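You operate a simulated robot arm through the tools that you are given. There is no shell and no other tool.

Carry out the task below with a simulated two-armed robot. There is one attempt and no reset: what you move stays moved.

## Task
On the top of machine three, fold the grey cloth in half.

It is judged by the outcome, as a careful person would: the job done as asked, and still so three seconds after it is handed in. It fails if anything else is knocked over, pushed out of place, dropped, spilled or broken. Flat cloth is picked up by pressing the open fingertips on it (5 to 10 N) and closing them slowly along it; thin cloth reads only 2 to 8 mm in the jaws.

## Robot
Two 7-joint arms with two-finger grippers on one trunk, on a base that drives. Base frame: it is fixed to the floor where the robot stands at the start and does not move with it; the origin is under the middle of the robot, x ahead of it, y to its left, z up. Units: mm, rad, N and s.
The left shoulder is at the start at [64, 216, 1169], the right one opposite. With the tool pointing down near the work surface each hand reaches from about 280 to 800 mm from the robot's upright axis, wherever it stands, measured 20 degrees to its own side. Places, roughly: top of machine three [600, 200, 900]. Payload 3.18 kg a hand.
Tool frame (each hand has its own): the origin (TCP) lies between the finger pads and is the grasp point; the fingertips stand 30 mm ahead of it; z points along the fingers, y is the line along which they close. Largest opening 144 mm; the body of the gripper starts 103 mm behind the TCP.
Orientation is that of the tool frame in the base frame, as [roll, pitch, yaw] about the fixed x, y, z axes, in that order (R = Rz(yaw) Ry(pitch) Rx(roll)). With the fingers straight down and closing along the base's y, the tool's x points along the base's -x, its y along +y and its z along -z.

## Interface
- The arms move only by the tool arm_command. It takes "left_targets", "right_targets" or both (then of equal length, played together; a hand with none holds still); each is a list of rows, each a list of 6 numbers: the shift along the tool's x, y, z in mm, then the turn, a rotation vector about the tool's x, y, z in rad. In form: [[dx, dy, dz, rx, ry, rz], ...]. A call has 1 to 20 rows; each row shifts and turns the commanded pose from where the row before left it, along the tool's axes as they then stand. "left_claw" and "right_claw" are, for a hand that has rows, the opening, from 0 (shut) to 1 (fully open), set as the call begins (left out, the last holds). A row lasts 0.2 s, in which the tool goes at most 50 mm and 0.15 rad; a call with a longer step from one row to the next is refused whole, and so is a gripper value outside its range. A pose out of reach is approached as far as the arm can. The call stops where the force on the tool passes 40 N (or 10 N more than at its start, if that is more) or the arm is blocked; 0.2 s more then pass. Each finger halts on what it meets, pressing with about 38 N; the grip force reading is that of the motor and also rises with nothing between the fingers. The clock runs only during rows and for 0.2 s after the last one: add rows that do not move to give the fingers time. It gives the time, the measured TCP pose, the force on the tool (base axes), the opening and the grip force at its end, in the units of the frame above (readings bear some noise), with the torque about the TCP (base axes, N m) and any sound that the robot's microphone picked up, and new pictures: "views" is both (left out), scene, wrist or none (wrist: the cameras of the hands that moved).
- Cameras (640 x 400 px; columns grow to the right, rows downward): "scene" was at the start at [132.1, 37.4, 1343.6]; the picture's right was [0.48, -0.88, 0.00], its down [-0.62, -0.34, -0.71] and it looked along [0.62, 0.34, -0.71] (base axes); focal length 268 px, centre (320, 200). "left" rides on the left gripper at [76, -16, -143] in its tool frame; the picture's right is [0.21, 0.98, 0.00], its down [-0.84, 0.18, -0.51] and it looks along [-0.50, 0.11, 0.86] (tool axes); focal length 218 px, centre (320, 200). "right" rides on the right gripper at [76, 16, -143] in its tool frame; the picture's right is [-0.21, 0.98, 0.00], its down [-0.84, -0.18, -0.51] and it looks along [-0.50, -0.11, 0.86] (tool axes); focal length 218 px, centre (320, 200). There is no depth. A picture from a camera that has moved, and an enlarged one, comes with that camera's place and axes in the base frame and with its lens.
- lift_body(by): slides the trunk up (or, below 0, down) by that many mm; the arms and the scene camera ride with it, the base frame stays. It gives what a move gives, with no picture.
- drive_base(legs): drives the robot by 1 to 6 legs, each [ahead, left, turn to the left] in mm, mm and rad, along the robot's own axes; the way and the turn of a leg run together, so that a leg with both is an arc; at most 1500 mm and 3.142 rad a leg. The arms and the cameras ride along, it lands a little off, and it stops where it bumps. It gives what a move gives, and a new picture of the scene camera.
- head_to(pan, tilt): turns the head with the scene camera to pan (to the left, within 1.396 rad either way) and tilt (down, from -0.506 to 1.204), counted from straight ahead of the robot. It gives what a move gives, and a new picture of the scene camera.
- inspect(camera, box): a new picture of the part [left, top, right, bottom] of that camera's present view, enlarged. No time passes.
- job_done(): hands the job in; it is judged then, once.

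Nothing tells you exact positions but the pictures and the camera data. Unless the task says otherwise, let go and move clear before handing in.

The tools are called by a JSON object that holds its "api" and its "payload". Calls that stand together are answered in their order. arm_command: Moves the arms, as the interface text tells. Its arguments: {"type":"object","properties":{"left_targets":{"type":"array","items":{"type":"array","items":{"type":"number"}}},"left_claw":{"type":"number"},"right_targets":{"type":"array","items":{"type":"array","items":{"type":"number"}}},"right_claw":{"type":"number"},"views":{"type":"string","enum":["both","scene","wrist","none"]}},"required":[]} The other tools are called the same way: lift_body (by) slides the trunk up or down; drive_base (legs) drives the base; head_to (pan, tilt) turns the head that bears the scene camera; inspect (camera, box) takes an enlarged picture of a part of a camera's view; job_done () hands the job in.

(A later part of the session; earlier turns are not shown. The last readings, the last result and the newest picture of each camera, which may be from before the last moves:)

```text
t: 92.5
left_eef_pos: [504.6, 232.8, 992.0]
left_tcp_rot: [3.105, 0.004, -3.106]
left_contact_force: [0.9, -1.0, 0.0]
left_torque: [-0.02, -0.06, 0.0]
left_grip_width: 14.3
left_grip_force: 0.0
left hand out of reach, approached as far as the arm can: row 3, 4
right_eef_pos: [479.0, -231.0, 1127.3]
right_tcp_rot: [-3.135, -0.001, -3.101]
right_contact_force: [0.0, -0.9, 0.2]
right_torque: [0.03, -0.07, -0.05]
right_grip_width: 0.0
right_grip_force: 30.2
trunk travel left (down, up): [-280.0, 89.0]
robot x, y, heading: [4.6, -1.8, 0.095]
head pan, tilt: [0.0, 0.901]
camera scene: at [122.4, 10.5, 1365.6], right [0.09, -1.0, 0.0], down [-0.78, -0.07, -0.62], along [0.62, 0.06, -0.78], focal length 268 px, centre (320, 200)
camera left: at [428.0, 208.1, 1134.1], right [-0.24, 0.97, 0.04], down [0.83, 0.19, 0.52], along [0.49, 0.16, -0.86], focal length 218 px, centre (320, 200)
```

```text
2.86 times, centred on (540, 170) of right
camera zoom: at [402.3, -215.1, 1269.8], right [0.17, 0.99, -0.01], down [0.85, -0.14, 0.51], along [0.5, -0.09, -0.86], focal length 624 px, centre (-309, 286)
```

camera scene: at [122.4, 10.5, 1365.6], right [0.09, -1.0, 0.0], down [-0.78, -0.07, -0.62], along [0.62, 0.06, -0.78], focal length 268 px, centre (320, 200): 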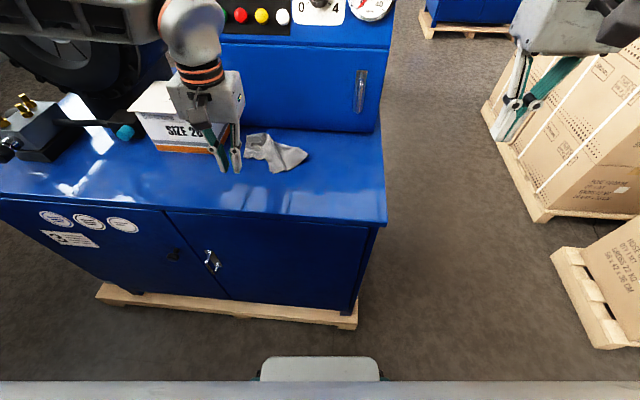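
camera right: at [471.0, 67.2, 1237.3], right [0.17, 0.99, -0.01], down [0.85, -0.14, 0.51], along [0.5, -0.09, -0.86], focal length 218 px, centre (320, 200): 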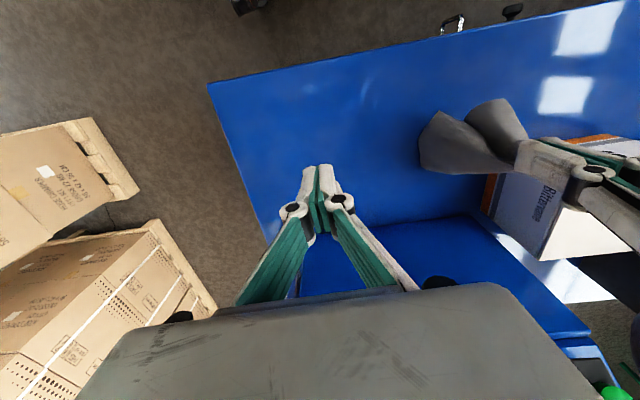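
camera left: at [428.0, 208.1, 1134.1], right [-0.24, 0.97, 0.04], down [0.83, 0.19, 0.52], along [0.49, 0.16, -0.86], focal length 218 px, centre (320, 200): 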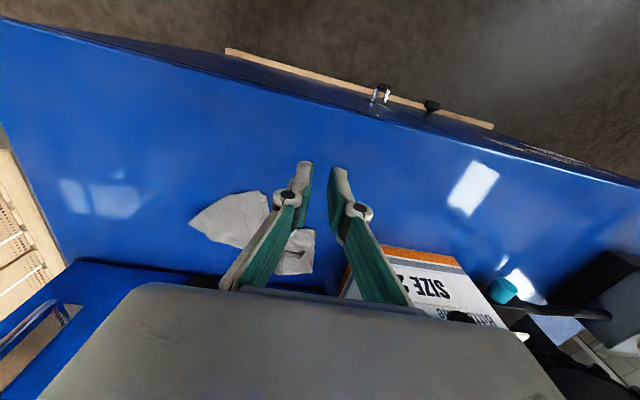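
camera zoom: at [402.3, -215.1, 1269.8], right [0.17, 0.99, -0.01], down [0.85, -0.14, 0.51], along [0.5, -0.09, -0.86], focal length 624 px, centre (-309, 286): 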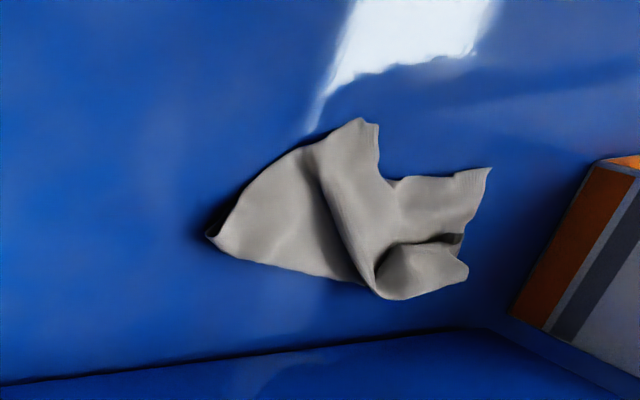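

The cloth is nearly open, with one main crease and a small pocket near P. The corners are T≈(628,262), E1≈(582,177), E2≈(653,95) and P≈(697,270). I'll press the closed left fingertips near corner T and drag it outward to spread the cloth.

{"api": "arm_command", "payload": {"left_targets": [[-30, 5, 0, 0.035, 0, 0], [-30, 5, 0, 0, 0, 0], [-30, 5, 10, 0, 0, 0], [-30, 5, 20, 0, 0, 0], [-5, 1, 20, 0, 0, 0], [0, 0, 10, 0, 0, 0]], "left_claw": 0.0, "views": "none"}}

{"api": "inspect", "payload": {"camera": "left", "box": [160, 40, 420, 220]}}

{"api": "inspect", "payload": {"camera": "scene", "box": [220, 90, 340, 190]}}

```text
t: 93.9
left_eef_pos: [629.3, 258.6, 931.8]
left_tcp_rot: [3.14, 0.001, -3.106]
left_contact_force: [-0.3, -0.2, 0.0]
left_torque: [0.02, 0.01, 0.01]
left_grip_width: 0.0
left_grip_force: 29.9
right_eef_pos: [481.1, -229.3, 1126.7]
right_tcp_rot: [-3.135, -0.004, -3.101]
right_contact_force: [0.5, 0.7, 0.6]
right_torque: [0.01, -0.02, 0.01]
right_grip_width: 0.0
right_grip_force: 30.8
trunk travel left (down, up): [-280.0, 89.0]
robot x, y, heading: [3.2, -2.6, 0.098]
head pan, tilt: [0.0, 0.901]
```

```text
2.22 times, centred on (290, 130) of left
camera zoom: at [553.3, 239.7, 1075.4], right [-0.24, 0.97, 0.0], down [0.84, 0.21, 0.51], along [0.49, 0.12, -0.86], focal length 485 px, centre (387, 356)
```

zoom: 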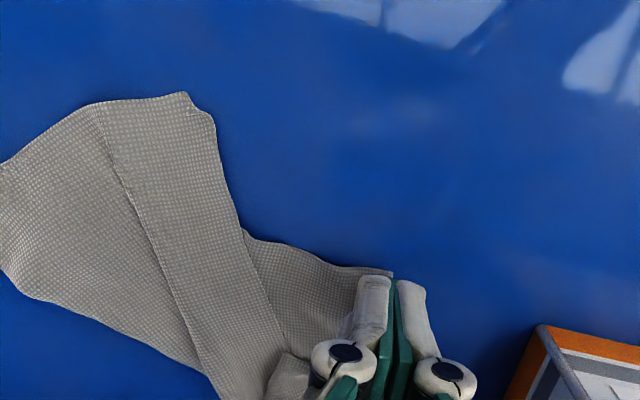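

```text
4.00 times, centred on (280, 140) of scene
camera zoom: at [123.4, 10.3, 1365.5], right [0.09, -1.0, 0.0], down [-0.78, -0.07, -0.62], along [0.62, 0.06, -0.78], focal length 1073 px, centre (480, 440)
```

zoom: 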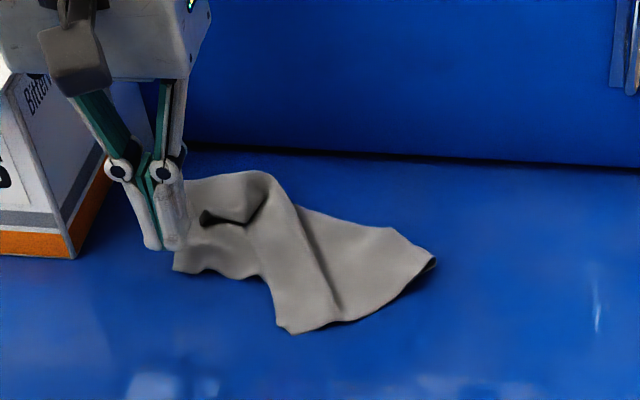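

{"api": "arm_command", "payload": {"left_targets": [[-5, -12, 8, 0, 0, 0], [0, 0, 8, 0, 0, 0], [0, 0, 4, 0, 0, 0]], "views": "none"}}

{"api": "arm_command", "payload": {"left_targets": [[0, 0, 1.5, 0, 0, 0], [0, 0, 0.5, 0, 0, 0]], "views": "none"}}

```text
t: 94.7
left_eef_pos: [635.1, 247.2, 913.2]
left_tcp_rot: [3.139, 0.001, -3.106]
left_contact_force: [0.4, -0.3, 0.4]
left_torque: [0.01, 0.02, -0.01]
left_grip_width: 0.0
left_grip_force: 30.8
right_eef_pos: [479.6, -230.3, 1127.7]
right_tcp_rot: [-3.136, -0.004, -3.102]
right_contact_force: [0.7, -0.7, -0.7]
right_torque: [0.03, -0.01, -0.01]
right_grip_width: 0.1
right_grip_force: 31.2
trunk travel left (down, up): [-280.0, 89.0]
robot x, y, heading: [0.6, -4.2, 0.093]
head pan, tilt: [0.0, 0.901]
```

```text
t: 95.3
left_eef_pos: [635.5, 247.4, 911.0]
left_tcp_rot: [3.141, 0.001, -3.107]
left_contact_force: [1.0, 0.3, 0.2]
left_torque: [0.02, 0.01, 0.0]
left_grip_width: 0.0
left_grip_force: 30.3
right_eef_pos: [479.2, -230.6, 1128.2]
right_tcp_rot: [-3.135, -0.004, -3.101]
right_contact_force: [-0.3, -0.8, 0.5]
right_torque: [-0.02, -0.01, -0.01]
right_grip_width: 0.0
right_grip_force: 30.7
trunk travel left (down, up): [-280.0, 89.0]
robot x, y, heading: [-0.9, 2.0, 0.093]
head pan, tilt: [0.0, 0.901]
```

{"api": "arm_command", "payload": {"left_targets": [[0, 0, 1.5, 0, 0, 0], [0, 0, 0, 0, 0, 0]], "views": "none"}}

```text
t: 95.9
left_eef_pos: [636.5, 247.5, 910.1]
left_tcp_rot: [3.14, 0.002, -3.107]
left_contact_force: [-0.5, 0.3, 0.9]
left_torque: [-0.01, -0.01, 0.01]
left_grip_width: 0.1
left_grip_force: 30.6
right_eef_pos: [480.8, -230.0, 1128.0]
right_tcp_rot: [-3.135, -0.005, -3.103]
right_contact_force: [-0.9, 0.2, -0.4]
right_torque: [0.0, 0.0, 0.02]
right_grip_width: 0.0
right_grip_force: 30.3
trunk travel left (down, up): [-280.0, 89.0]
robot x, y, heading: [0.9, 0.3, 0.093]
head pan, tilt: [0.0, 0.901]
```

{"api": "arm_command", "payload": {"left_targets": [[0, 0, 1.5, 0, 0, 0], [0, 0, 0, 0, 0, 0]], "views": "none"}}

```text
t: 96.5
left_eef_pos: [635.0, 247.3, 907.7]
left_tcp_rot: [3.141, 0.002, -3.106]
left_contact_force: [-0.5, -0.2, 0.0]
left_torque: [0.03, -0.01, -0.05]
left_grip_width: 0.0
left_grip_force: 30.9
right_eef_pos: [479.7, -229.6, 1127.0]
right_tcp_rot: [-3.135, -0.004, -3.101]
right_contact_force: [0.4, 0.1, -0.1]
right_torque: [0.0, 0.01, -0.02]
right_grip_width: 0.2
right_grip_force: 31.1
trunk travel left (down, up): [-280.0, 89.0]
robot x, y, heading: [1.1, -0.3, 0.094]
head pan, tilt: [0.0, 0.901]
```

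{"api": "arm_command", "payload": {"left_targets": [[0, 0, 1.2, 0, 0, 0], [0, 0, 1.0, 0, 0, 0]], "views": "none"}}

```text
t: 97.1
left_eef_pos: [636.5, 246.9, 906.4]
left_tcp_rot: [3.14, 0.003, -3.107]
left_contact_force: [0.3, 2.3, 8.0]
left_torque: [0.03, 0.06, -0.02]
left_grip_width: 0.2
left_grip_force: 30.4
right_eef_pos: [479.7, -231.1, 1127.4]
right_tcp_rot: [-3.137, -0.001, -3.101]
right_contact_force: [0.6, 0.7, 0.4]
right_torque: [-0.02, 0.01, 0.0]
right_grip_width: 0.1
right_grip_force: 31.3
trunk travel left (down, up): [-280.0, 89.0]
robot x, y, heading: [-0.8, -1.1, 0.097]
head pan, tilt: [0.0, 0.901]
```

In contact at 8 N, so I'll drag corner T toward the front-left.

{"api": "arm_command", "payload": {"left_targets": [[8.4, 5, 0, 0, 0, 0], [8.4, 5, 0, 0, 0, 0], [8.4, 5, 0, 0, 0, 0], [8.4, 5, 0, 0, 0, 0], [8.4, 5, 0, 0, 0, 0]], "views": "none"}}

{"api": "inspect", "payload": {"camera": "scene", "box": [220, 90, 340, 190]}}

{"api": "inspect", "payload": {"camera": "right", "box": [440, 100, 640, 240]}}

```text
t: 98.3
left_eef_pos: [593.5, 269.2, 907.8]
left_tcp_rot: [3.139, 0.0, -3.106]
left_contact_force: [1.4, -1.4, 12.8]
left_torque: [0.01, 0.02, -0.03]
left_grip_width: 0.1
left_grip_force: 30.5
right_eef_pos: [479.3, -230.5, 1128.6]
right_tcp_rot: [-3.134, -0.004, -3.1]
right_contact_force: [-0.6, 0.5, -0.4]
right_torque: [-0.02, 0.01, 0.03]
right_grip_width: 0.0
right_grip_force: 30.2
trunk travel left (down, up): [-280.0, 89.0]
robot x, y, heading: [-2.6, -1.2, 0.091]
head pan, tilt: [0.0, 0.901]
```

```text
4.00 times, centred on (280, 140) of scene
camera zoom: at [122.2, 10.0, 1365.7], right [0.09, -1.0, 0.0], down [-0.78, -0.07, -0.62], along [0.62, 0.06, -0.78], focal length 1073 px, centre (480, 440)
```

zoom: 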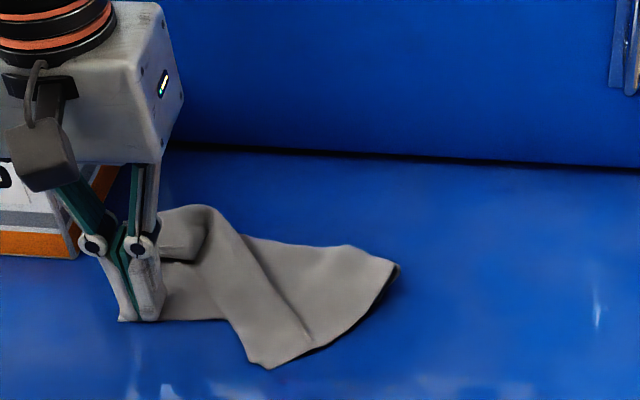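

```text
2.86 times, centred on (540, 170) of right
camera zoom: at [402.2, -215.6, 1269.8], right [0.17, 0.99, -0.01], down [0.85, -0.14, 0.51], along [0.5, -0.09, -0.86], focal length 624 px, centre (-309, 286)
```

zoom: 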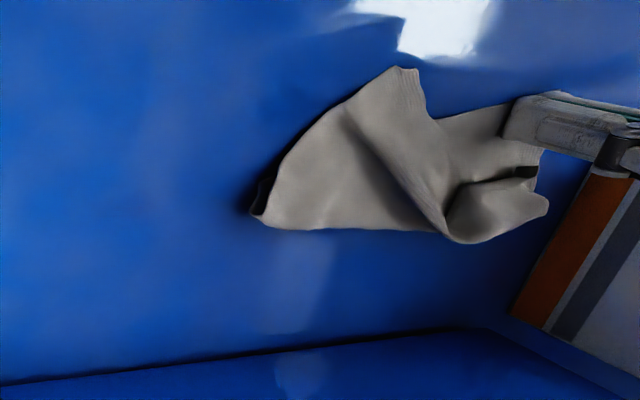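

The whole cloth slid without unfolding, so I need an anchor. I'll bring the right hand over to press down near corner E2 (≈(635,127)) and hold the cloth while the left hand drags.

{"api": "arm_command", "payload": {"right_targets": [[-16.6, 36.2, 8, 0, 0, 0], [-16.6, 36.2, 8, 0, 0, 0], [-16.6, 36.2, 8, 0, 0, 0], [-16.6, 36.2, 8, 0, 0, 0], [-16.6, 36.2, 8, 0, 0, 0], [-16.6, 36.2, 8, 0, 0, 0], [-16.6, 36.2, 8, 0, 0, 0], [-16.6, 36.2, 8, 0, 0, 0], [-16.6, 36.2, 8, 0, 0, 0], [-16.6, 33, 8, 0, 0, 0]], "views": "none"}}

{"api": "inspect", "payload": {"camera": "right", "box": [200, 60, 480, 220]}}

{"api": "inspect", "payload": {"camera": "scene", "box": [220, 60, 380, 190]}}

```text
t: 100.7
left_eef_pos: [593.8, 270.7, 907.2]
left_tcp_rot: [-3.139, 0.004, -3.107]
left_contact_force: [-0.6, -1.0, 5.1]
left_torque: [-0.05, 0.1, 0.0]
left_grip_width: 0.2
left_grip_force: 31.0
right_eef_pos: [673.4, 75.0, 1050.3]
right_tcp_rot: [3.115, -0.014, 3.069]
right_contact_force: [-0.7, -0.6, 0.3]
right_torque: [-0.07, 0.02, 0.02]
right_grip_width: 0.0
right_grip_force: 31.5
trunk travel left (down, up): [-280.0, 89.0]
robot x, y, heading: [-0.2, -0.6, 0.094]
head pan, tilt: [0.0, 0.901]
stopped in row 10 (right hand): the arm was blocked; the commanded pose is now the measured one
```

```text
2.29 times, centred on (340, 140) of right
camera zoom: at [599.2, 94.1, 1193.9], right [0.28, 0.96, 0.02], down [0.83, -0.25, 0.49], along [0.48, -0.12, -0.87], focal length 499 px, centre (274, 337)
```

zoom: 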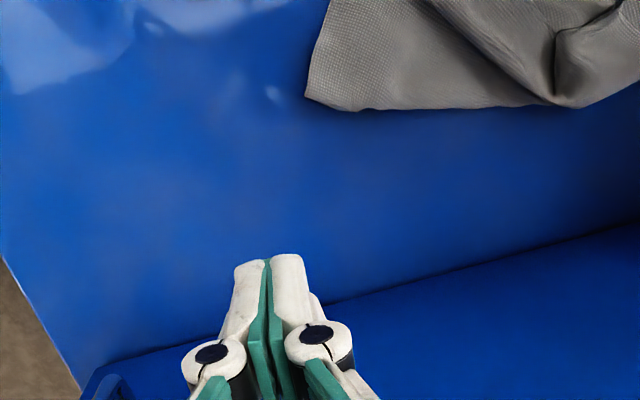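

```text
3.08 times, centred on (300, 125) of scene
camera zoom: at [123.0, 10.9, 1365.4], right [0.09, -1.0, 0.0], down [-0.78, -0.07, -0.62], along [0.62, 0.06, -0.78], focal length 825 px, centre (382, 431)
```

zoom: 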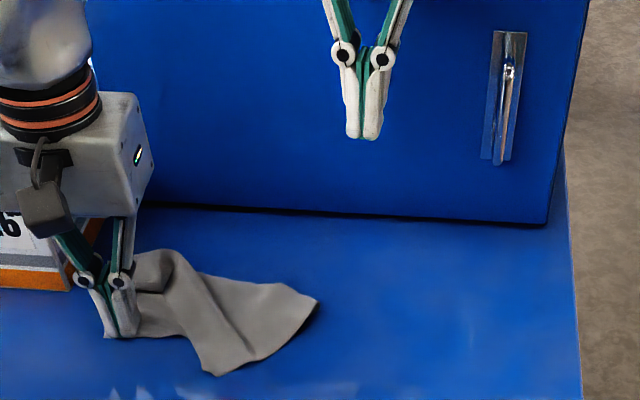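

{"api": "head_to", "payload": {"pan": 0.1, "tilt": 0.6}}

```text
t: 101.5
left_eef_pos: [595.1, 269.2, 907.4]
left_tcp_rot: [3.142, 0.003, -3.108]
left_contact_force: [0.8, -0.3, 4.6]
left_torque: [0.0, 0.01, 0.05]
left_grip_width: 0.0
left_grip_force: 30.9
right_eef_pos: [673.7, 75.0, 1051.9]
right_tcp_rot: [3.114, -0.013, 3.069]
right_contact_force: [-0.8, 0.1, -0.5]
right_torque: [0.0, 0.03, -0.01]
right_grip_width: 0.3
right_grip_force: 30.2
trunk travel left (down, up): [-280.0, 89.0]
robot x, y, heading: [-4.5, 2.9, 0.095]
head pan, tilt: [0.099, 0.6]
camera scene: at [134.6, 19.7, 1390.3], right [0.19, -0.98, 0.0], down [-0.55, -0.11, -0.82], along [0.81, 0.16, -0.57], focal length 268 px, centre (320, 200)
```

scene: 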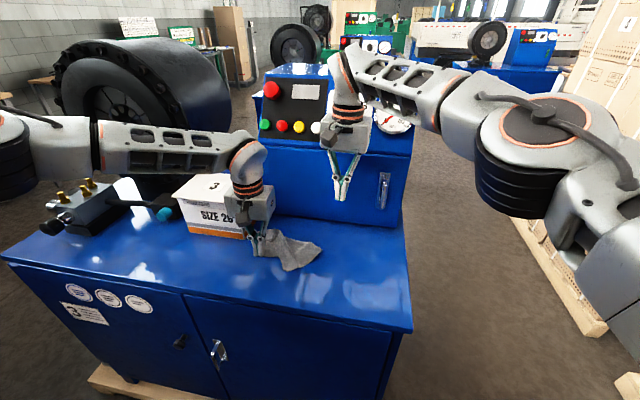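

The right arm reached its limit near the control panel, so I'll back it off. New plan: clear the left hand upward, pinch corner E1 (≈(546,187), single layer) with the right hand, lift it and lay it out toward −y so the crease falls open.

{"api": "arm_command", "payload": {"right_targets": [[25, -5, -5, 0.014, -0.006, -0.053], [25, -5, -5, 0.014, -0.006, -0.053], [10, 0, 0, 0, 0, 0], [0, 0, 0, 0, 0, 0]], "left_targets": [[0, 0, -10, 0, 0, 0], [0, 5, -30, 0, 0, 0], [10, 25, -40, 0, 0, 0], [10, 35, -30, 0, 0, 0]], "views": "none"}}

{"api": "head_to", "payload": {"pan": 0.1, "tilt": 0.85}}

{"api": "inspect", "payload": {"camera": "scene", "box": [230, 110, 390, 220]}}

{"api": "inspect", "payload": {"camera": "right", "box": [240, 40, 560, 220]}}

```text
t: 102.5
left_eef_pos: [570.0, 337.0, 1017.4]
left_tcp_rot: [3.139, 0.004, -3.109]
left_contact_force: [0.2, -1.0, -0.3]
left_torque: [-0.03, -0.02, -0.03]
left_grip_width: 0.0
left_grip_force: 30.6
right_eef_pos: [610.5, 72.1, 1064.6]
right_tcp_rot: [3.141, 0.001, -3.101]
right_contact_force: [0.6, -0.4, -0.8]
right_torque: [-0.04, -0.03, -0.01]
right_grip_width: 0.0
right_grip_force: 30.6
trunk travel left (down, up): [-280.0, 89.0]
robot x, y, heading: [-0.1, -0.4, 0.095]
head pan, tilt: [0.099, 0.6]
```

```text
t: 103.3
left_eef_pos: [571.1, 336.5, 1018.1]
left_tcp_rot: [3.14, 0.005, -3.108]
left_contact_force: [0.5, -0.6, 0.0]
left_torque: [0.02, -0.01, -0.02]
left_grip_width: 0.0
left_grip_force: 30.6
right_eef_pos: [610.3, 71.3, 1063.5]
right_tcp_rot: [3.141, 0.002, -3.104]
right_contact_force: [0.3, 0.3, -0.3]
right_torque: [0.0, 0.0, 0.0]
right_grip_width: 0.0
right_grip_force: 30.3
trunk travel left (down, up): [-280.0, 89.0]
robot x, y, heading: [3.7, 0.9, 0.093]
head pan, tilt: [0.099, 0.85]
camera scene: at [124.8, 18.0, 1369.5], right [0.19, -0.98, 0.0], down [-0.74, -0.14, -0.66], along [0.65, 0.13, -0.75], focal length 268 px, centre (320, 200)
```

scene: 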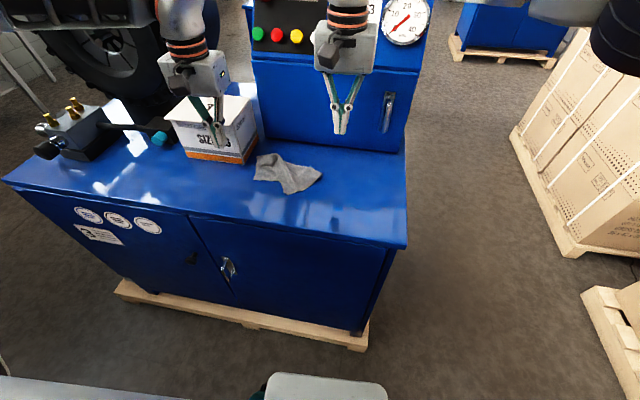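

```text
3.64 times, centred on (310, 165) of scene
camera zoom: at [124.8, 18.0, 1369.5], right [0.19, -0.98, 0.0], down [-0.74, -0.14, -0.66], along [0.65, 0.13, -0.75], focal length 975 px, centre (356, 327)
```

zoom: 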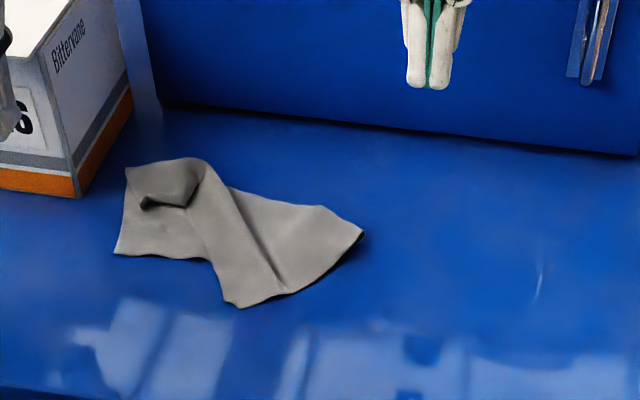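

```text
2.00 times, centred on (400, 130) of right
camera zoom: at [533.3, 84.9, 1205.1], right [0.17, 0.99, 0.0], down [0.85, -0.15, 0.51], along [0.5, -0.09, -0.86], focal length 436 px, centre (160, 340)
```

zoom: 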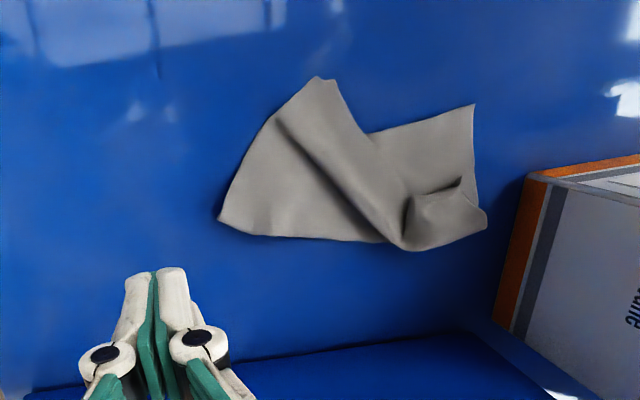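

I have a clear view: E2 (625,113), E1 (547,186), T (580,285), P (663,308). I'll bring the right hand over E1 with a 24 mm opening.

{"api": "arm_command", "payload": {"right_targets": [[8.3, 19.5, 20, 0, 0, 0], [8.3, 19.5, 20, 0, 0, 0], [8.3, 19.5, 20, 0, 0, 0], [8.3, 19.5, 20, 0, 0, 0], [8.3, 19.5, 20, 0, 0, 0], [8.3, 19.5, 20, 0, 0, 0]], "right_claw": 0.167, "views": "none"}}

{"api": "inspect", "payload": {"camera": "right", "box": [220, 80, 420, 220]}}

{"api": "inspect", "payload": {"camera": "scene", "box": [240, 130, 340, 210]}}

```text
t: 104.9
left_eef_pos: [571.4, 336.0, 1017.9]
left_tcp_rot: [3.137, 0.004, -3.107]
left_contact_force: [-0.4, -0.3, 0.1]
left_torque: [0.03, 0.01, -0.03]
left_grip_width: 0.2
left_grip_force: 30.8
right_eef_pos: [580.3, 165.4, 946.3]
right_tcp_rot: [3.125, -0.007, 3.129]
right_contact_force: [0.4, -0.1, 0.9]
right_torque: [0.02, 0.0, 0.01]
right_grip_width: 24.1
right_grip_force: 0.1
trunk travel left (down, up): [-280.0, 89.0]
robot x, y, heading: [0.6, -0.7, 0.092]
head pan, tilt: [0.099, 0.85]
stopped in row 6 (right hand): the arm was blocked; the commanded pose is now the measured one
```

```text
2.86 times, centred on (320, 150) of right
camera zoom: at [503.4, 180.2, 1088.9], right [0.22, 0.97, 0.02], down [0.84, -0.2, 0.5], along [0.49, -0.1, -0.87], focal length 624 px, centre (320, 343)
```

zoom: 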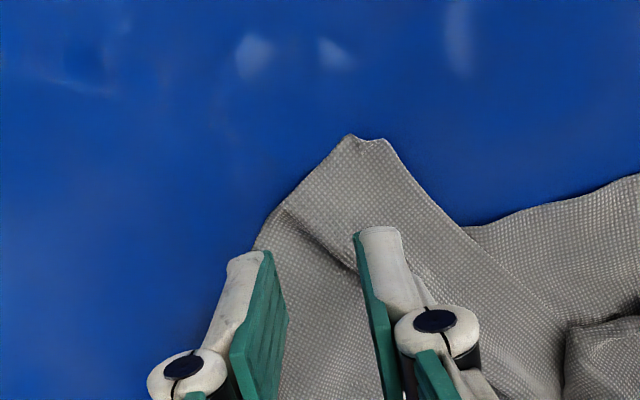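

```text
5.00 times, centred on (290, 170) of scene
camera zoom: at [125.1, 17.4, 1369.4], right [0.19, -0.98, 0.0], down [-0.74, -0.14, -0.66], along [0.65, 0.13, -0.75], focal length 1341 px, centre (470, 350)
```

zoom: 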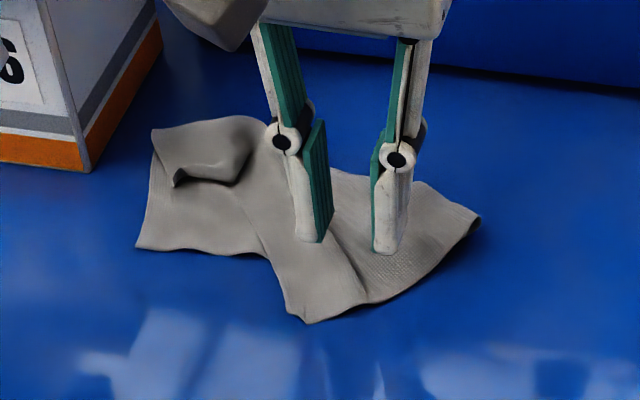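

The right arm is blocked when it crosses this far left. I'll raise both hands and turn the base 0.2 rad left so the cloth is central for both arms.

{"api": "arm_command", "payload": {"right_targets": [[0, 0, -30, 0, 0, 0], [0, 0, -40, 0, 0, 0], [0, -20, -30, 0, 0, 0], [0, -30, 0, 0, 0, 0], [0, -30, 0, 0, 0, 0], [0, -30, 0, 0, 0, 0]], "left_targets": [[0, 0, -20, 0, 0, 0], [0, 0, -20, 0, 0, 0], [10, 0, 0, 0, 0, 0], [20, 0, 0, 0, 0, 0], [30, 0, 0, 0, 0, 0], [30, 0, 0, 0, 0, 0]], "right_claw": 0.0, "views": "none"}}

{"api": "drive_base", "payload": {"legs": [[0, 0, 0.2]]}}

{"api": "inspect", "payload": {"camera": "scene", "box": [230, 80, 450, 220]}}

```text
t: 106.3
left_eef_pos: [479.4, 331.8, 1058.0]
left_tcp_rot: [3.139, 0.005, -3.109]
left_contact_force: [-0.2, -0.1, -0.2]
left_torque: [0.03, -0.03, 0.0]
left_grip_width: 0.0
left_grip_force: 30.6
right_eef_pos: [574.9, 57.5, 1047.6]
right_tcp_rot: [3.122, -0.005, 3.14]
right_contact_force: [-0.3, 0.4, 0.6]
right_torque: [0.02, -0.05, -0.04]
right_grip_width: 0.3
right_grip_force: 31.1
trunk travel left (down, up): [-280.0, 89.0]
robot x, y, heading: [-0.5, 1.5, 0.098]
head pan, tilt: [0.099, 0.85]
```

```text
t: 107.4
left_eef_pos: [405.5, 421.0, 1057.6]
left_tcp_rot: [3.14, 0.004, -2.908]
left_contact_force: [-0.5, 0.5, -0.2]
left_torque: [-0.02, -0.01, 0.03]
left_grip_width: 0.2
left_grip_force: 30.2
right_eef_pos: [553.1, 170.6, 1046.4]
right_tcp_rot: [3.122, -0.006, -2.945]
right_contact_force: [-0.4, 0.4, 0.5]
right_torque: [-0.04, -0.03, -0.01]
right_grip_width: 0.0
right_grip_force: 30.5
trunk travel left (down, up): [-280.0, 89.0]
robot x, y, heading: [-4.1, -4.4, 0.295]
head pan, tilt: [0.099, 0.85]
camera scene: at [118.2, 42.9, 1369.4], right [0.38, -0.92, 0.0], down [-0.69, -0.29, -0.66], along [0.61, 0.25, -0.75], focal length 268 px, centre (320, 200)
```

scene: 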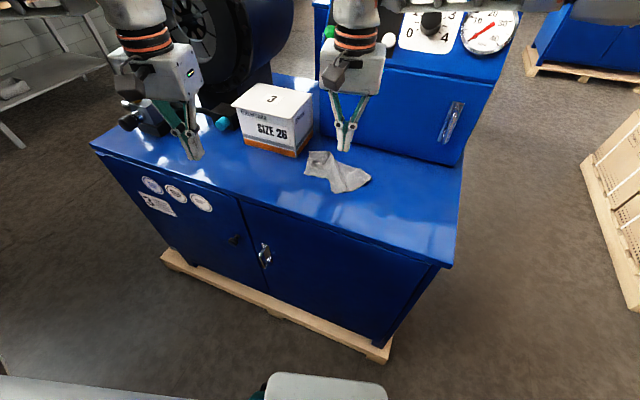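

```text
2.86 times, centred on (340, 150) of scene
camera zoom: at [118.2, 42.9, 1369.4], right [0.38, -0.92, 0.0], down [-0.69, -0.29, -0.66], along [0.61, 0.25, -0.75], focal length 766 px, centre (263, 343)
```

zoom: 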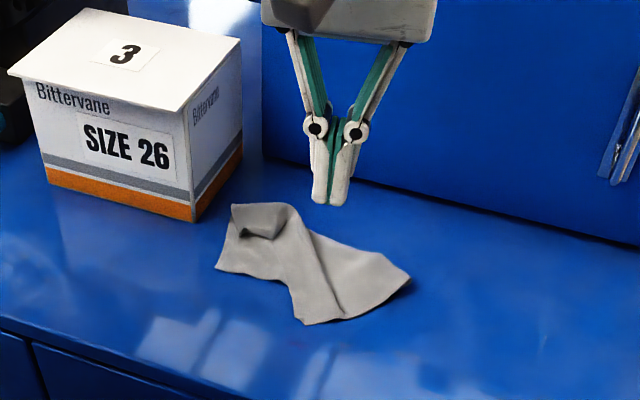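

The right hand is now comfortably above E1. I'll align and descend with a 22 mm opening.

{"api": "arm_command", "payload": {"right_targets": [[-8.5, 17, 10, 0.02, -0.006, 0], [0, 0, 30, 0, 0, 0], [0, 0, 30, 0, 0, 0], [0, 0, 30, 0, 0, 0]], "right_claw": 0.155, "views": "none"}}

{"api": "inspect", "payload": {"camera": "right", "box": [220, 80, 420, 220]}}

{"api": "inspect", "payload": {"camera": "scene", "box": [280, 120, 400, 210]}}

```text
t: 108.4
left_eef_pos: [405.3, 421.8, 1057.5]
left_tcp_rot: [3.137, 0.006, -2.907]
left_contact_force: [-0.3, -0.7, 0.5]
left_torque: [-0.01, 0.0, -0.01]
left_grip_width: 0.3
left_grip_force: 31.3
right_eef_pos: [557.9, 188.6, 944.5]
right_tcp_rot: [-3.14, 0.001, -2.947]
right_contact_force: [0.6, 0.4, 0.3]
right_torque: [-0.01, 0.04, 0.0]
right_grip_width: 22.3
right_grip_force: 0.2
trunk travel left (down, up): [-280.0, 89.0]
robot x, y, heading: [2.0, 1.9, 0.294]
head pan, tilt: [0.099, 0.85]
```

```text
2.86 times, centred on (320, 150) of right
camera zoom: at [478.9, 190.8, 1086.5], right [0.02, 1.0, 0.0], down [0.86, -0.01, 0.51], along [0.51, -0.01, -0.86], focal length 624 px, centre (320, 343)
```

zoom: 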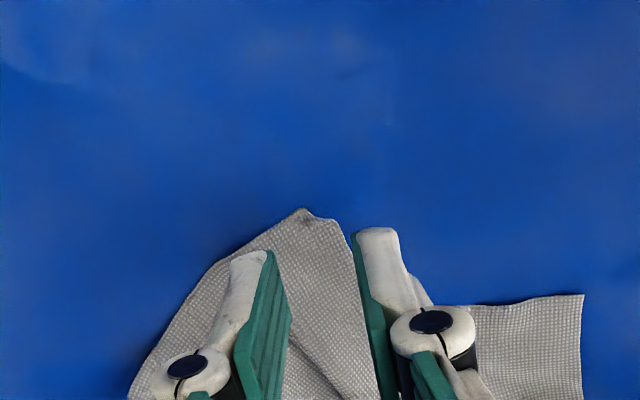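

```text
4.44 times, centred on (340, 165) of scene
camera zoom: at [119.1, 42.4, 1369.3], right [0.38, -0.92, 0.0], down [-0.69, -0.29, -0.66], along [0.61, 0.25, -0.75], focal length 1192 px, centre (231, 356)
```

zoom: 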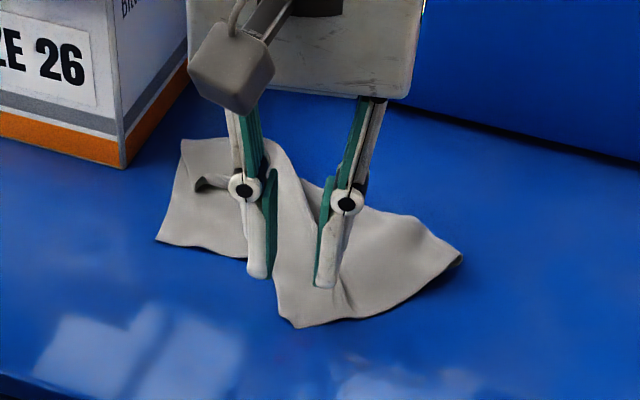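

{"api": "arm_command", "payload": {"right_targets": [[0, 0, 12, 0, 0, 0], [0, 0, 12, 0, 0, 0], [0, 0, 6, 0, 0, 0]], "views": "none"}}

{"api": "arm_command", "payload": {"right_targets": [[0, 0, 2, 0, 0, 0], [0, 0, 1.5, 0, 0, 0]], "views": "none"}}

```text
t: 109.2
left_eef_pos: [406.0, 421.0, 1057.5]
left_tcp_rot: [3.141, 0.004, -2.908]
left_contact_force: [-0.2, 0.8, 0.3]
left_torque: [0.02, 0.0, -0.01]
left_grip_width: 0.0
left_grip_force: 31.1
right_eef_pos: [557.3, 190.4, 915.5]
right_tcp_rot: [-3.139, 0.0, -2.946]
right_contact_force: [-0.2, -0.8, 0.4]
right_torque: [0.01, 0.0, 0.0]
right_grip_width: 22.5
right_grip_force: 0.0
trunk travel left (down, up): [-280.0, 89.0]
robot x, y, heading: [-0.3, 1.8, 0.294]
head pan, tilt: [0.099, 0.85]
```

```text
t: 109.8
left_eef_pos: [404.3, 421.1, 1057.7]
left_tcp_rot: [3.139, 0.005, -2.906]
left_contact_force: [-0.1, 0.7, 0.0]
left_torque: [0.03, 0.03, 0.02]
left_grip_width: 0.0
left_grip_force: 30.8
right_eef_pos: [558.8, 188.9, 912.9]
right_tcp_rot: [-3.139, 0.001, -2.945]
right_contact_force: [-0.5, 0.4, 1.2]
right_torque: [0.01, -0.01, 0.01]
right_grip_width: 22.4
right_grip_force: 0.1
trunk travel left (down, up): [-280.0, 89.0]
robot x, y, heading: [-1.7, -1.8, 0.295]
head pan, tilt: [0.099, 0.85]
```

{"api": "arm_command", "payload": {"right_targets": [[0, 0, 1.5, 0, 0, 0], [0, 0, 1, 0, 0, 0]], "views": "none"}}

```text
t: 110.4
left_eef_pos: [405.3, 421.1, 1058.2]
left_tcp_rot: [-3.142, 0.002, -2.907]
left_contact_force: [-0.3, 0.4, -0.8]
left_torque: [0.02, -0.02, 0.04]
left_grip_width: 0.0
left_grip_force: 30.9
right_eef_pos: [557.9, 189.1, 910.4]
right_tcp_rot: [-3.139, 0.002, -2.944]
right_contact_force: [-0.3, 0.0, 1.1]
right_torque: [-0.03, 0.02, -0.01]
right_grip_width: 22.2
right_grip_force: 0.0
trunk travel left (down, up): [-280.0, 89.0]
robot x, y, heading: [-2.0, -0.7, 0.291]
head pan, tilt: [0.099, 0.85]
```

{"api": "arm_command", "payload": {"right_targets": [[0, 0, 1.2, 0, 0, 0], [0, 0, 0.8, 0, 0, 0]], "views": "none"}}

```text
t: 111.0
left_eef_pos: [404.5, 422.1, 1059.5]
left_tcp_rot: [3.137, 0.007, -2.906]
left_contact_force: [-0.1, 0.5, -0.1]
left_torque: [0.04, -0.03, -0.01]
left_grip_width: 0.0
left_grip_force: 30.2
right_eef_pos: [558.6, 188.5, 910.4]
right_tcp_rot: [3.14, 0.003, -2.95]
right_contact_force: [-1.7, -1.0, 13.7]
right_torque: [-0.29, 0.0, -0.06]
right_grip_width: 22.1
right_grip_force: 0.0
trunk travel left (down, up): [-280.0, 89.0]
robot x, y, heading: [-1.9, -1.7, 0.292]
head pan, tilt: [0.099, 0.85]
```

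{"api": "arm_command", "payload": {"right_targets": [[0, 0, -0.4, 0.025, 0, 0], [0, 0, 0, 0, 0, 0]], "views": "none"}}

{"api": "arm_command", "payload": {"right_targets": [[0, 0, 0, 0, 0, 0]], "right_claw": 0.12, "views": "none"}}

{"api": "inspect", "payload": {"camera": "right", "box": [250, 110, 390, 210]}}

```text
t: 111.6
left_eef_pos: [405.7, 421.6, 1058.1]
left_tcp_rot: [3.137, 0.006, -2.908]
left_contact_force: [0.4, -0.3, -0.4]
left_torque: [0.01, -0.01, 0.03]
left_grip_width: 0.1
left_grip_force: 31.1
right_eef_pos: [559.5, 189.2, 909.6]
right_tcp_rot: [-3.117, 0.003, -2.947]
right_contact_force: [-1.0, -1.8, 16.1]
right_torque: [-0.29, -0.03, -0.03]
right_grip_width: 21.8
right_grip_force: 0.1
trunk travel left (down, up): [-280.0, 89.0]
robot x, y, heading: [-2.1, 1.9, 0.294]
head pan, tilt: [0.099, 0.85]
```

```text
t: 112.0
left_eef_pos: [405.0, 422.5, 1057.0]
left_tcp_rot: [3.14, 0.004, -2.907]
left_contact_force: [0.5, -0.9, 0.4]
left_torque: [0.02, -0.01, -0.02]
left_grip_width: 0.0
left_grip_force: 30.9
right_eef_pos: [558.2, 189.3, 908.4]
right_tcp_rot: [-3.116, 0.003, -2.946]
right_contact_force: [0.1, 1.5, 12.0]
right_torque: [-0.04, 0.0, -0.01]
right_grip_width: 17.0
right_grip_force: 0.1
trunk travel left (down, up): [-280.0, 89.0]
robot x, y, heading: [-1.8, -1.1, 0.297]
head pan, tilt: [0.099, 0.85]
```

```text
4.00 times, centred on (320, 160) of right
camera zoom: at [478.7, 195.3, 1050.1], right [0.01, 1.0, -0.02], down [0.86, 0.0, 0.51], along [0.51, -0.03, -0.86], focal length 873 px, centre (320, 360)
```

zoom: 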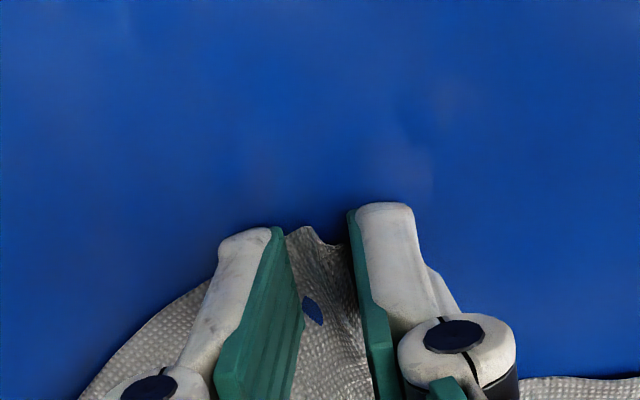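

{"api": "arm_command", "payload": {"right_targets": [[0, 0, -0.4, 0, 0, 0]], "right_claw": 0.08, "views": "none"}}

{"api": "arm_command", "payload": {"right_targets": [[0, 0, 0, 0, 0, 0]], "right_claw": 0.04, "views": "none"}}

{"api": "arm_command", "payload": {"right_targets": [[0, 0, 0, 0, 0, 0], [0, 0, 0, 0, 0, 0]], "right_claw": 0.0, "views": "none"}}

{"api": "arm_command", "payload": {"right_targets": [[0, 0, -8, 0, 0, 0], [0, 0, -8, 0, 0, 0], [0, 0, -8, 0, 0, 0], [0, 0, -8, 0, 0, 0]], "views": "none"}}

{"api": "inspect", "payload": {"camera": "right", "box": [220, 80, 420, 220]}}

{"api": "inspect", "payload": {"camera": "scene", "box": [280, 110, 400, 200]}}

```text
t: 112.4
left_eef_pos: [405.1, 421.2, 1057.7]
left_tcp_rot: [3.14, 0.004, -2.906]
left_contact_force: [0.4, -0.2, -0.8]
left_torque: [-0.03, -0.02, 0.05]
left_grip_width: 0.1
left_grip_force: 30.8
right_eef_pos: [558.0, 189.4, 908.5]
right_tcp_rot: [-3.116, 0.002, -2.945]
right_contact_force: [-0.5, 0.6, 7.4]
right_torque: [-0.07, -0.02, -0.02]
right_grip_width: 11.1
right_grip_force: 0.0
trunk travel left (down, up): [-280.0, 89.0]
robot x, y, heading: [-0.6, 2.6, 0.291]
head pan, tilt: [0.099, 0.85]
```

```text
t: 112.8
left_eef_pos: [404.2, 420.7, 1056.9]
left_tcp_rot: [3.141, 0.004, -2.908]
left_contact_force: [-0.1, -0.1, -0.3]
left_torque: [0.0, -0.02, 0.01]
left_grip_width: 0.0
left_grip_force: 30.8
right_eef_pos: [558.9, 189.4, 908.6]
right_tcp_rot: [-3.114, -0.001, -2.945]
right_contact_force: [0.3, 0.0, 1.3]
right_torque: [-0.04, -0.02, 0.01]
right_grip_width: 5.0
right_grip_force: 0.0
trunk travel left (down, up): [-280.0, 89.0]
robot x, y, heading: [-2.2, -4.1, 0.295]
head pan, tilt: [0.099, 0.85]
```

```text
t: 113.4
left_eef_pos: [404.8, 421.8, 1056.7]
left_tcp_rot: [-3.141, 0.004, -2.907]
left_contact_force: [0.4, -0.3, 0.0]
left_torque: [0.01, -0.03, 0.03]
left_grip_width: 0.0
left_grip_force: 30.8
right_eef_pos: [559.2, 188.1, 908.7]
right_tcp_rot: [-3.116, 0.002, -2.946]
right_contact_force: [0.0, 2.5, -6.4]
right_torque: [-0.12, 0.1, 0.0]
right_grip_width: 3.7
right_grip_force: 27.4
trunk travel left (down, up): [-280.0, 89.0]
robot x, y, heading: [1.3, -0.3, 0.293]
head pan, tilt: [0.099, 0.85]
```

```text
t: 114.4
left_eef_pos: [405.1, 421.3, 1057.8]
left_tcp_rot: [3.14, 0.004, -2.908]
left_contact_force: [0.1, 0.7, 0.3]
left_torque: [-0.03, 0.02, -0.02]
left_grip_width: 0.0
left_grip_force: 30.7
right_eef_pos: [559.3, 189.5, 941.7]
right_tcp_rot: [-3.115, 0.001, -2.946]
right_contact_force: [-0.5, 0.0, -0.2]
right_torque: [0.01, -0.01, 0.01]
right_grip_width: 0.2
right_grip_force: 27.9
trunk travel left (down, up): [-280.0, 89.0]
robot x, y, heading: [-1.8, 0.3, 0.295]
head pan, tilt: [0.099, 0.85]
```

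```text
2.86 times, centred on (320, 150) of right
camera zoom: at [478.7, 195.4, 1082.6], right [0.02, 1.0, -0.03], down [0.86, 0.0, 0.51], along [0.51, -0.03, -0.86], focal length 624 px, centre (320, 343)
```

zoom: 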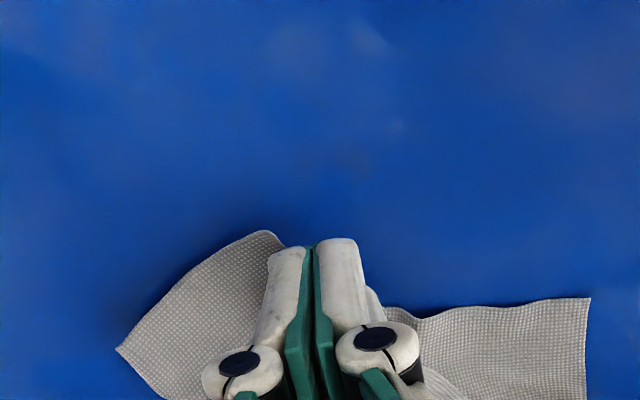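

```text
4.44 times, centred on (340, 155) of scene
camera zoom: at [118.4, 42.3, 1369.4], right [0.38, -0.92, 0.0], down [-0.69, -0.29, -0.66], along [0.61, 0.25, -0.75], focal length 1192 px, centre (231, 400)
```

zoom: 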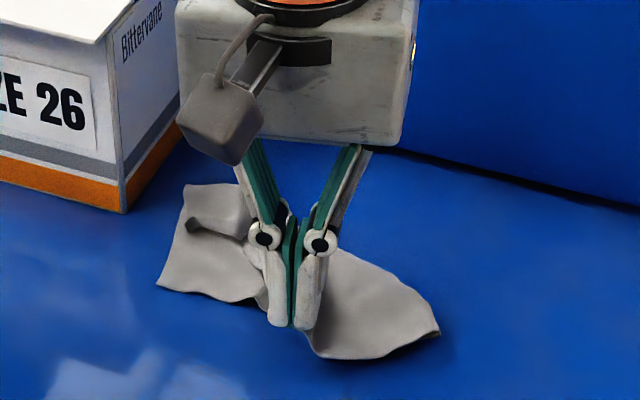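

The right hand seems to hold E1. I'll lift further and pull toward −y to open the pleat.

{"api": "arm_command", "payload": {"right_targets": [[0, -3, -12, 0, 0, 0], [0, -6, -12, 0, 0, 0], [0, -8, -10, 0, 0, 0], [0, -8, -8, 0, 0, 0], [0, -8, -6, 0, 0, 0]], "views": "none"}}

{"api": "inspect", "payload": {"camera": "scene", "box": [270, 90, 410, 200]}}

{"api": "inspect", "payload": {"camera": "right", "box": [200, 60, 520, 240]}}

```text
t: 115.6
left_eef_pos: [405.5, 421.6, 1056.0]
left_tcp_rot: [3.14, 0.003, -2.909]
left_contact_force: [0.2, 0.2, -0.3]
left_torque: [0.04, -0.01, 0.01]
left_grip_width: 0.0
left_grip_force: 31.1
right_eef_pos: [564.1, 158.8, 990.8]
right_tcp_rot: [-3.116, 0.001, -2.945]
right_contact_force: [1.0, 1.0, 1.1]
right_torque: [-0.01, -0.01, 0.0]
right_grip_width: 2.9
right_grip_force: 34.4
trunk travel left (down, up): [-280.0, 89.0]
robot x, y, heading: [3.0, -0.8, 0.295]
head pan, tilt: [0.099, 0.85]
```

```text
3.64 times, centred on (340, 145) of scene
camera zoom: at [118.4, 42.3, 1369.4], right [0.38, -0.92, 0.0], down [-0.69, -0.29, -0.66], along [0.61, 0.25, -0.75], focal length 975 px, centre (247, 400)
```

zoom: 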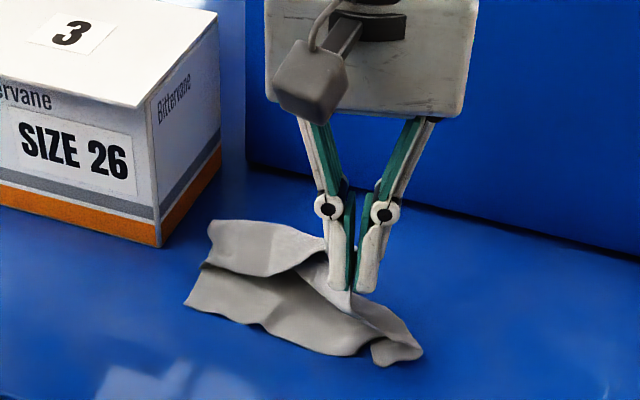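

```text
2.00 times, centred on (360, 150) of right
camera zoom: at [484.8, 163.9, 1132.0], right [0.02, 1.0, -0.02], down [0.86, 0.0, 0.51], along [0.51, -0.03, -0.86], focal length 436 px, centre (240, 300)
```

zoom: 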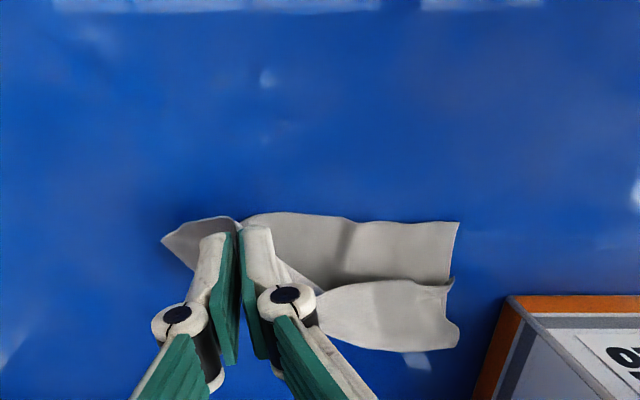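

The pleat is opening. I'll continue toward −y, lower, release, and re-inspect.

{"api": "arm_command", "payload": {"right_targets": [[4, -12, 4, 0, 0, 0], [4, -12, 8, 0, 0, 0], [4, -12, 12, 0, 0, 0], [2, -10, 14, 0, 0, 0], [0, -8, 14, 0, 0, 0], [0, -5, 12, 0, 0, 0], [0, 0, 8, 0, 0, 0]], "views": "none"}}

{"api": "inspect", "payload": {"camera": "scene", "box": [270, 90, 410, 200]}}

{"api": "inspect", "payload": {"camera": "right", "box": [200, 60, 520, 240]}}

```text
t: 117.2
left_eef_pos: [405.0, 420.7, 1056.0]
left_tcp_rot: [3.139, 0.003, -2.907]
left_contact_force: [-0.3, -0.7, 0.4]
left_torque: [0.01, 0.0, 0.02]
left_grip_width: 0.1
left_grip_force: 30.9
right_eef_pos: [562.2, 96.5, 920.4]
right_tcp_rot: [-3.115, 0.002, -2.945]
right_contact_force: [2.1, 0.9, -1.2]
right_torque: [-0.07, -0.06, 0.01]
right_grip_width: 2.8
right_grip_force: 43.5
trunk travel left (down, up): [-280.0, 89.0]
robot x, y, heading: [1.2, -1.9, 0.297]
head pan, tilt: [0.099, 0.85]
```

```text
3.64 times, centred on (340, 145) of scene
camera zoom: at [118.5, 42.5, 1369.4], right [0.38, -0.92, 0.0], down [-0.69, -0.29, -0.66], along [0.61, 0.25, -0.75], focal length 975 px, centre (247, 400)
```

zoom: 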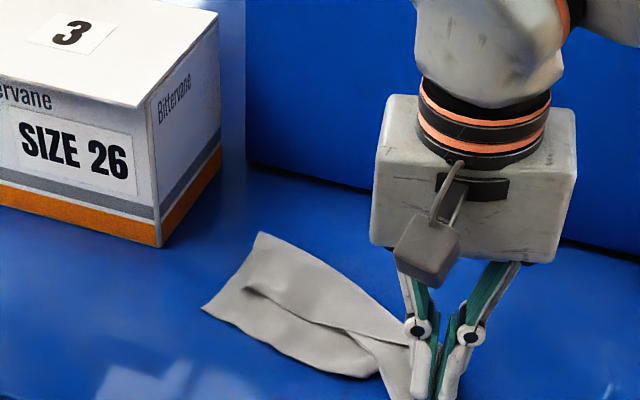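

```text
2.00 times, centred on (360, 150) of right
camera zoom: at [481.9, 101.7, 1061.5], right [0.02, 1.0, -0.03], down [0.86, 0.0, 0.51], along [0.51, -0.03, -0.86], focal length 436 px, centre (240, 300)
```

zoom: 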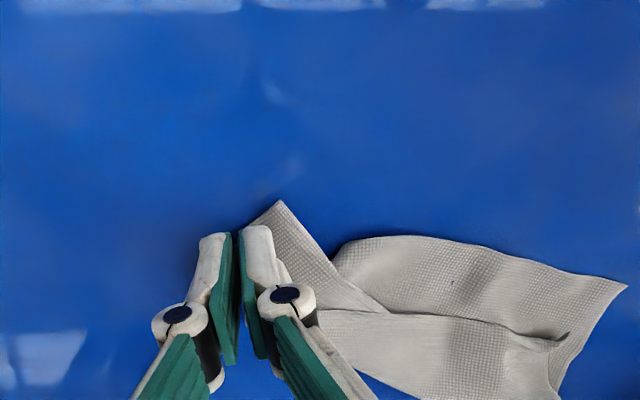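

{"api": "arm_command", "payload": {"right_targets": [[0, 0, 6, 0, 0, 0], [0, 0, 0, 0, 0, 0]], "right_claw": 0.1, "views": "none"}}

{"api": "arm_command", "payload": {"right_targets": [[0, 0, -10, 0, 0, 0], [0, 0, -30, 0, 0, 0], [0, 0, -40, 0, 0, 0], [0, 0, -40, 0, 0, 0], [20, -10, -30, 0, 0, 0], [30, -20, 0, 0, 0, 0], [30, -20, 0, 0, 0, 0]], "views": "both"}}

{"api": "inspect", "payload": {"camera": "scene", "box": [290, 120, 420, 220]}}

{"api": "inspect", "payload": {"camera": "right", "box": [260, 80, 540, 260]}}

```text
t: 117.8
left_eef_pos: [405.1, 421.4, 1058.2]
left_tcp_rot: [3.141, 0.004, -2.908]
left_contact_force: [0.0, 0.6, 0.3]
left_torque: [-0.01, 0.03, 0.01]
left_grip_width: 0.0
left_grip_force: 31.1
right_eef_pos: [561.7, 97.1, 913.7]
right_tcp_rot: [-3.114, 0.003, -2.945]
right_contact_force: [-1.3, 0.1, 0.2]
right_torque: [0.03, 0.02, 0.02]
right_grip_width: 14.4
right_grip_force: 0.1
trunk travel left (down, up): [-280.0, 89.0]
robot x, y, heading: [0.6, -1.0, 0.3]
head pan, tilt: [0.099, 0.85]
```

```text
t: 119.4
left_eef_pos: [404.4, 421.1, 1058.7]
left_tcp_rot: [3.139, 0.003, -2.907]
left_contact_force: [0.2, -0.5, -0.5]
left_torque: [0.01, -0.04, 0.0]
left_grip_width: 0.3
left_grip_force: 30.5
right_eef_pos: [493.6, 35.0, 1066.8]
right_tcp_rot: [-3.116, 0.002, -2.945]
right_contact_force: [0.7, -0.4, 0.4]
right_torque: [0.03, -0.02, 0.02]
right_grip_width: 14.3
right_grip_force: 0.2
trunk travel left (down, up): [-280.0, 89.0]
robot x, y, heading: [-2.2, -0.7, 0.296]
head pan, tilt: [0.099, 0.85]
camera scene: at [117.9, 41.5, 1369.5], right [0.38, -0.92, 0.0], down [-0.69, -0.29, -0.66], along [0.61, 0.25, -0.75], focal length 268 px, centre (320, 200)
camera right: at [413.4, 39.6, 1208.1], right [0.02, 1.0, -0.02], down [0.86, 0.0, 0.51], along [0.51, -0.03, -0.86], focal length 218 px, centre (320, 200)
```

scene: 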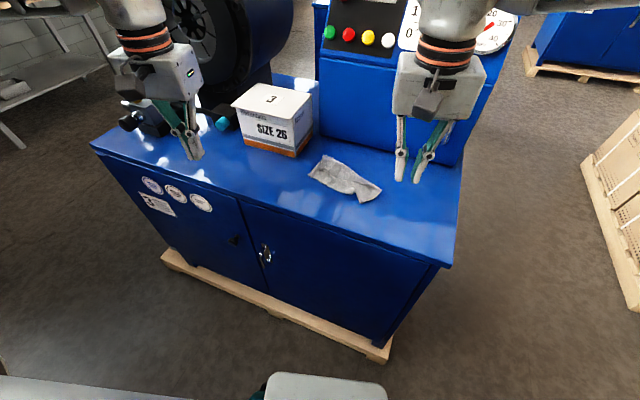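
right: 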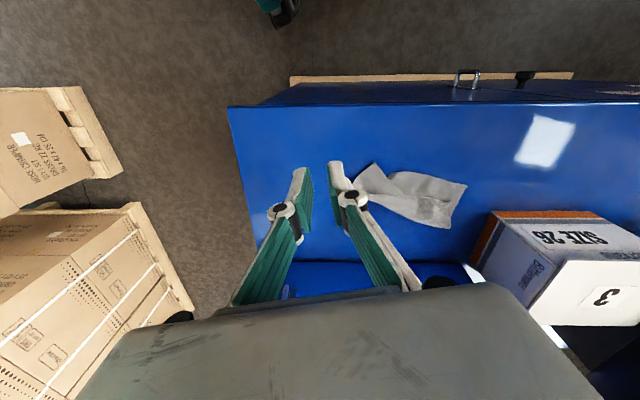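

```text
4.00 times, centred on (355, 170) of scene
camera zoom: at [117.9, 41.5, 1369.5], right [0.38, -0.92, 0.0], down [-0.69, -0.29, -0.66], along [0.61, 0.25, -0.75], focal length 1073 px, centre (180, 320)
```

zoom: 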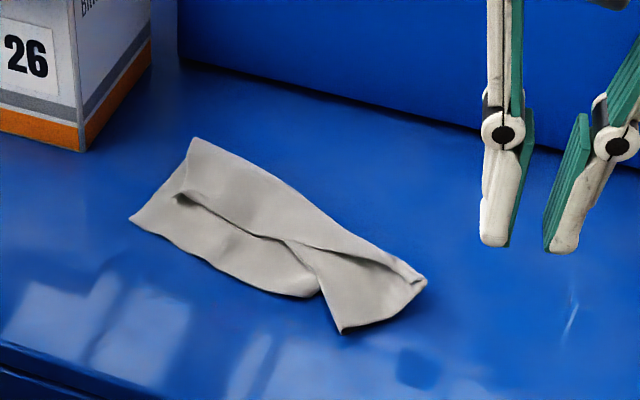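

```text
2.22 times, centred on (400, 170) of right
camera zoom: at [413.4, 39.6, 1208.1], right [0.02, 1.0, -0.02], down [0.86, 0.0, 0.51], along [0.51, -0.03, -0.86], focal length 485 px, centre (142, 267)
```

zoom: 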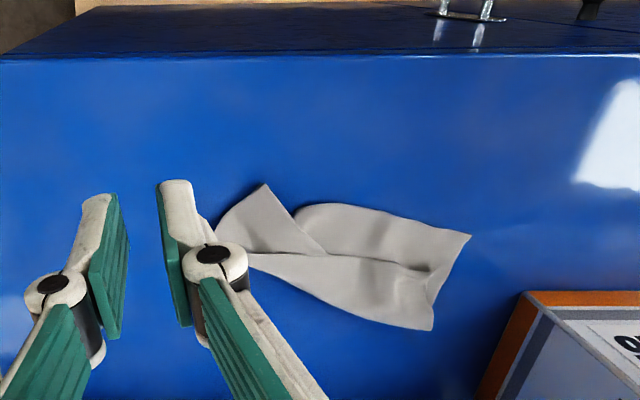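

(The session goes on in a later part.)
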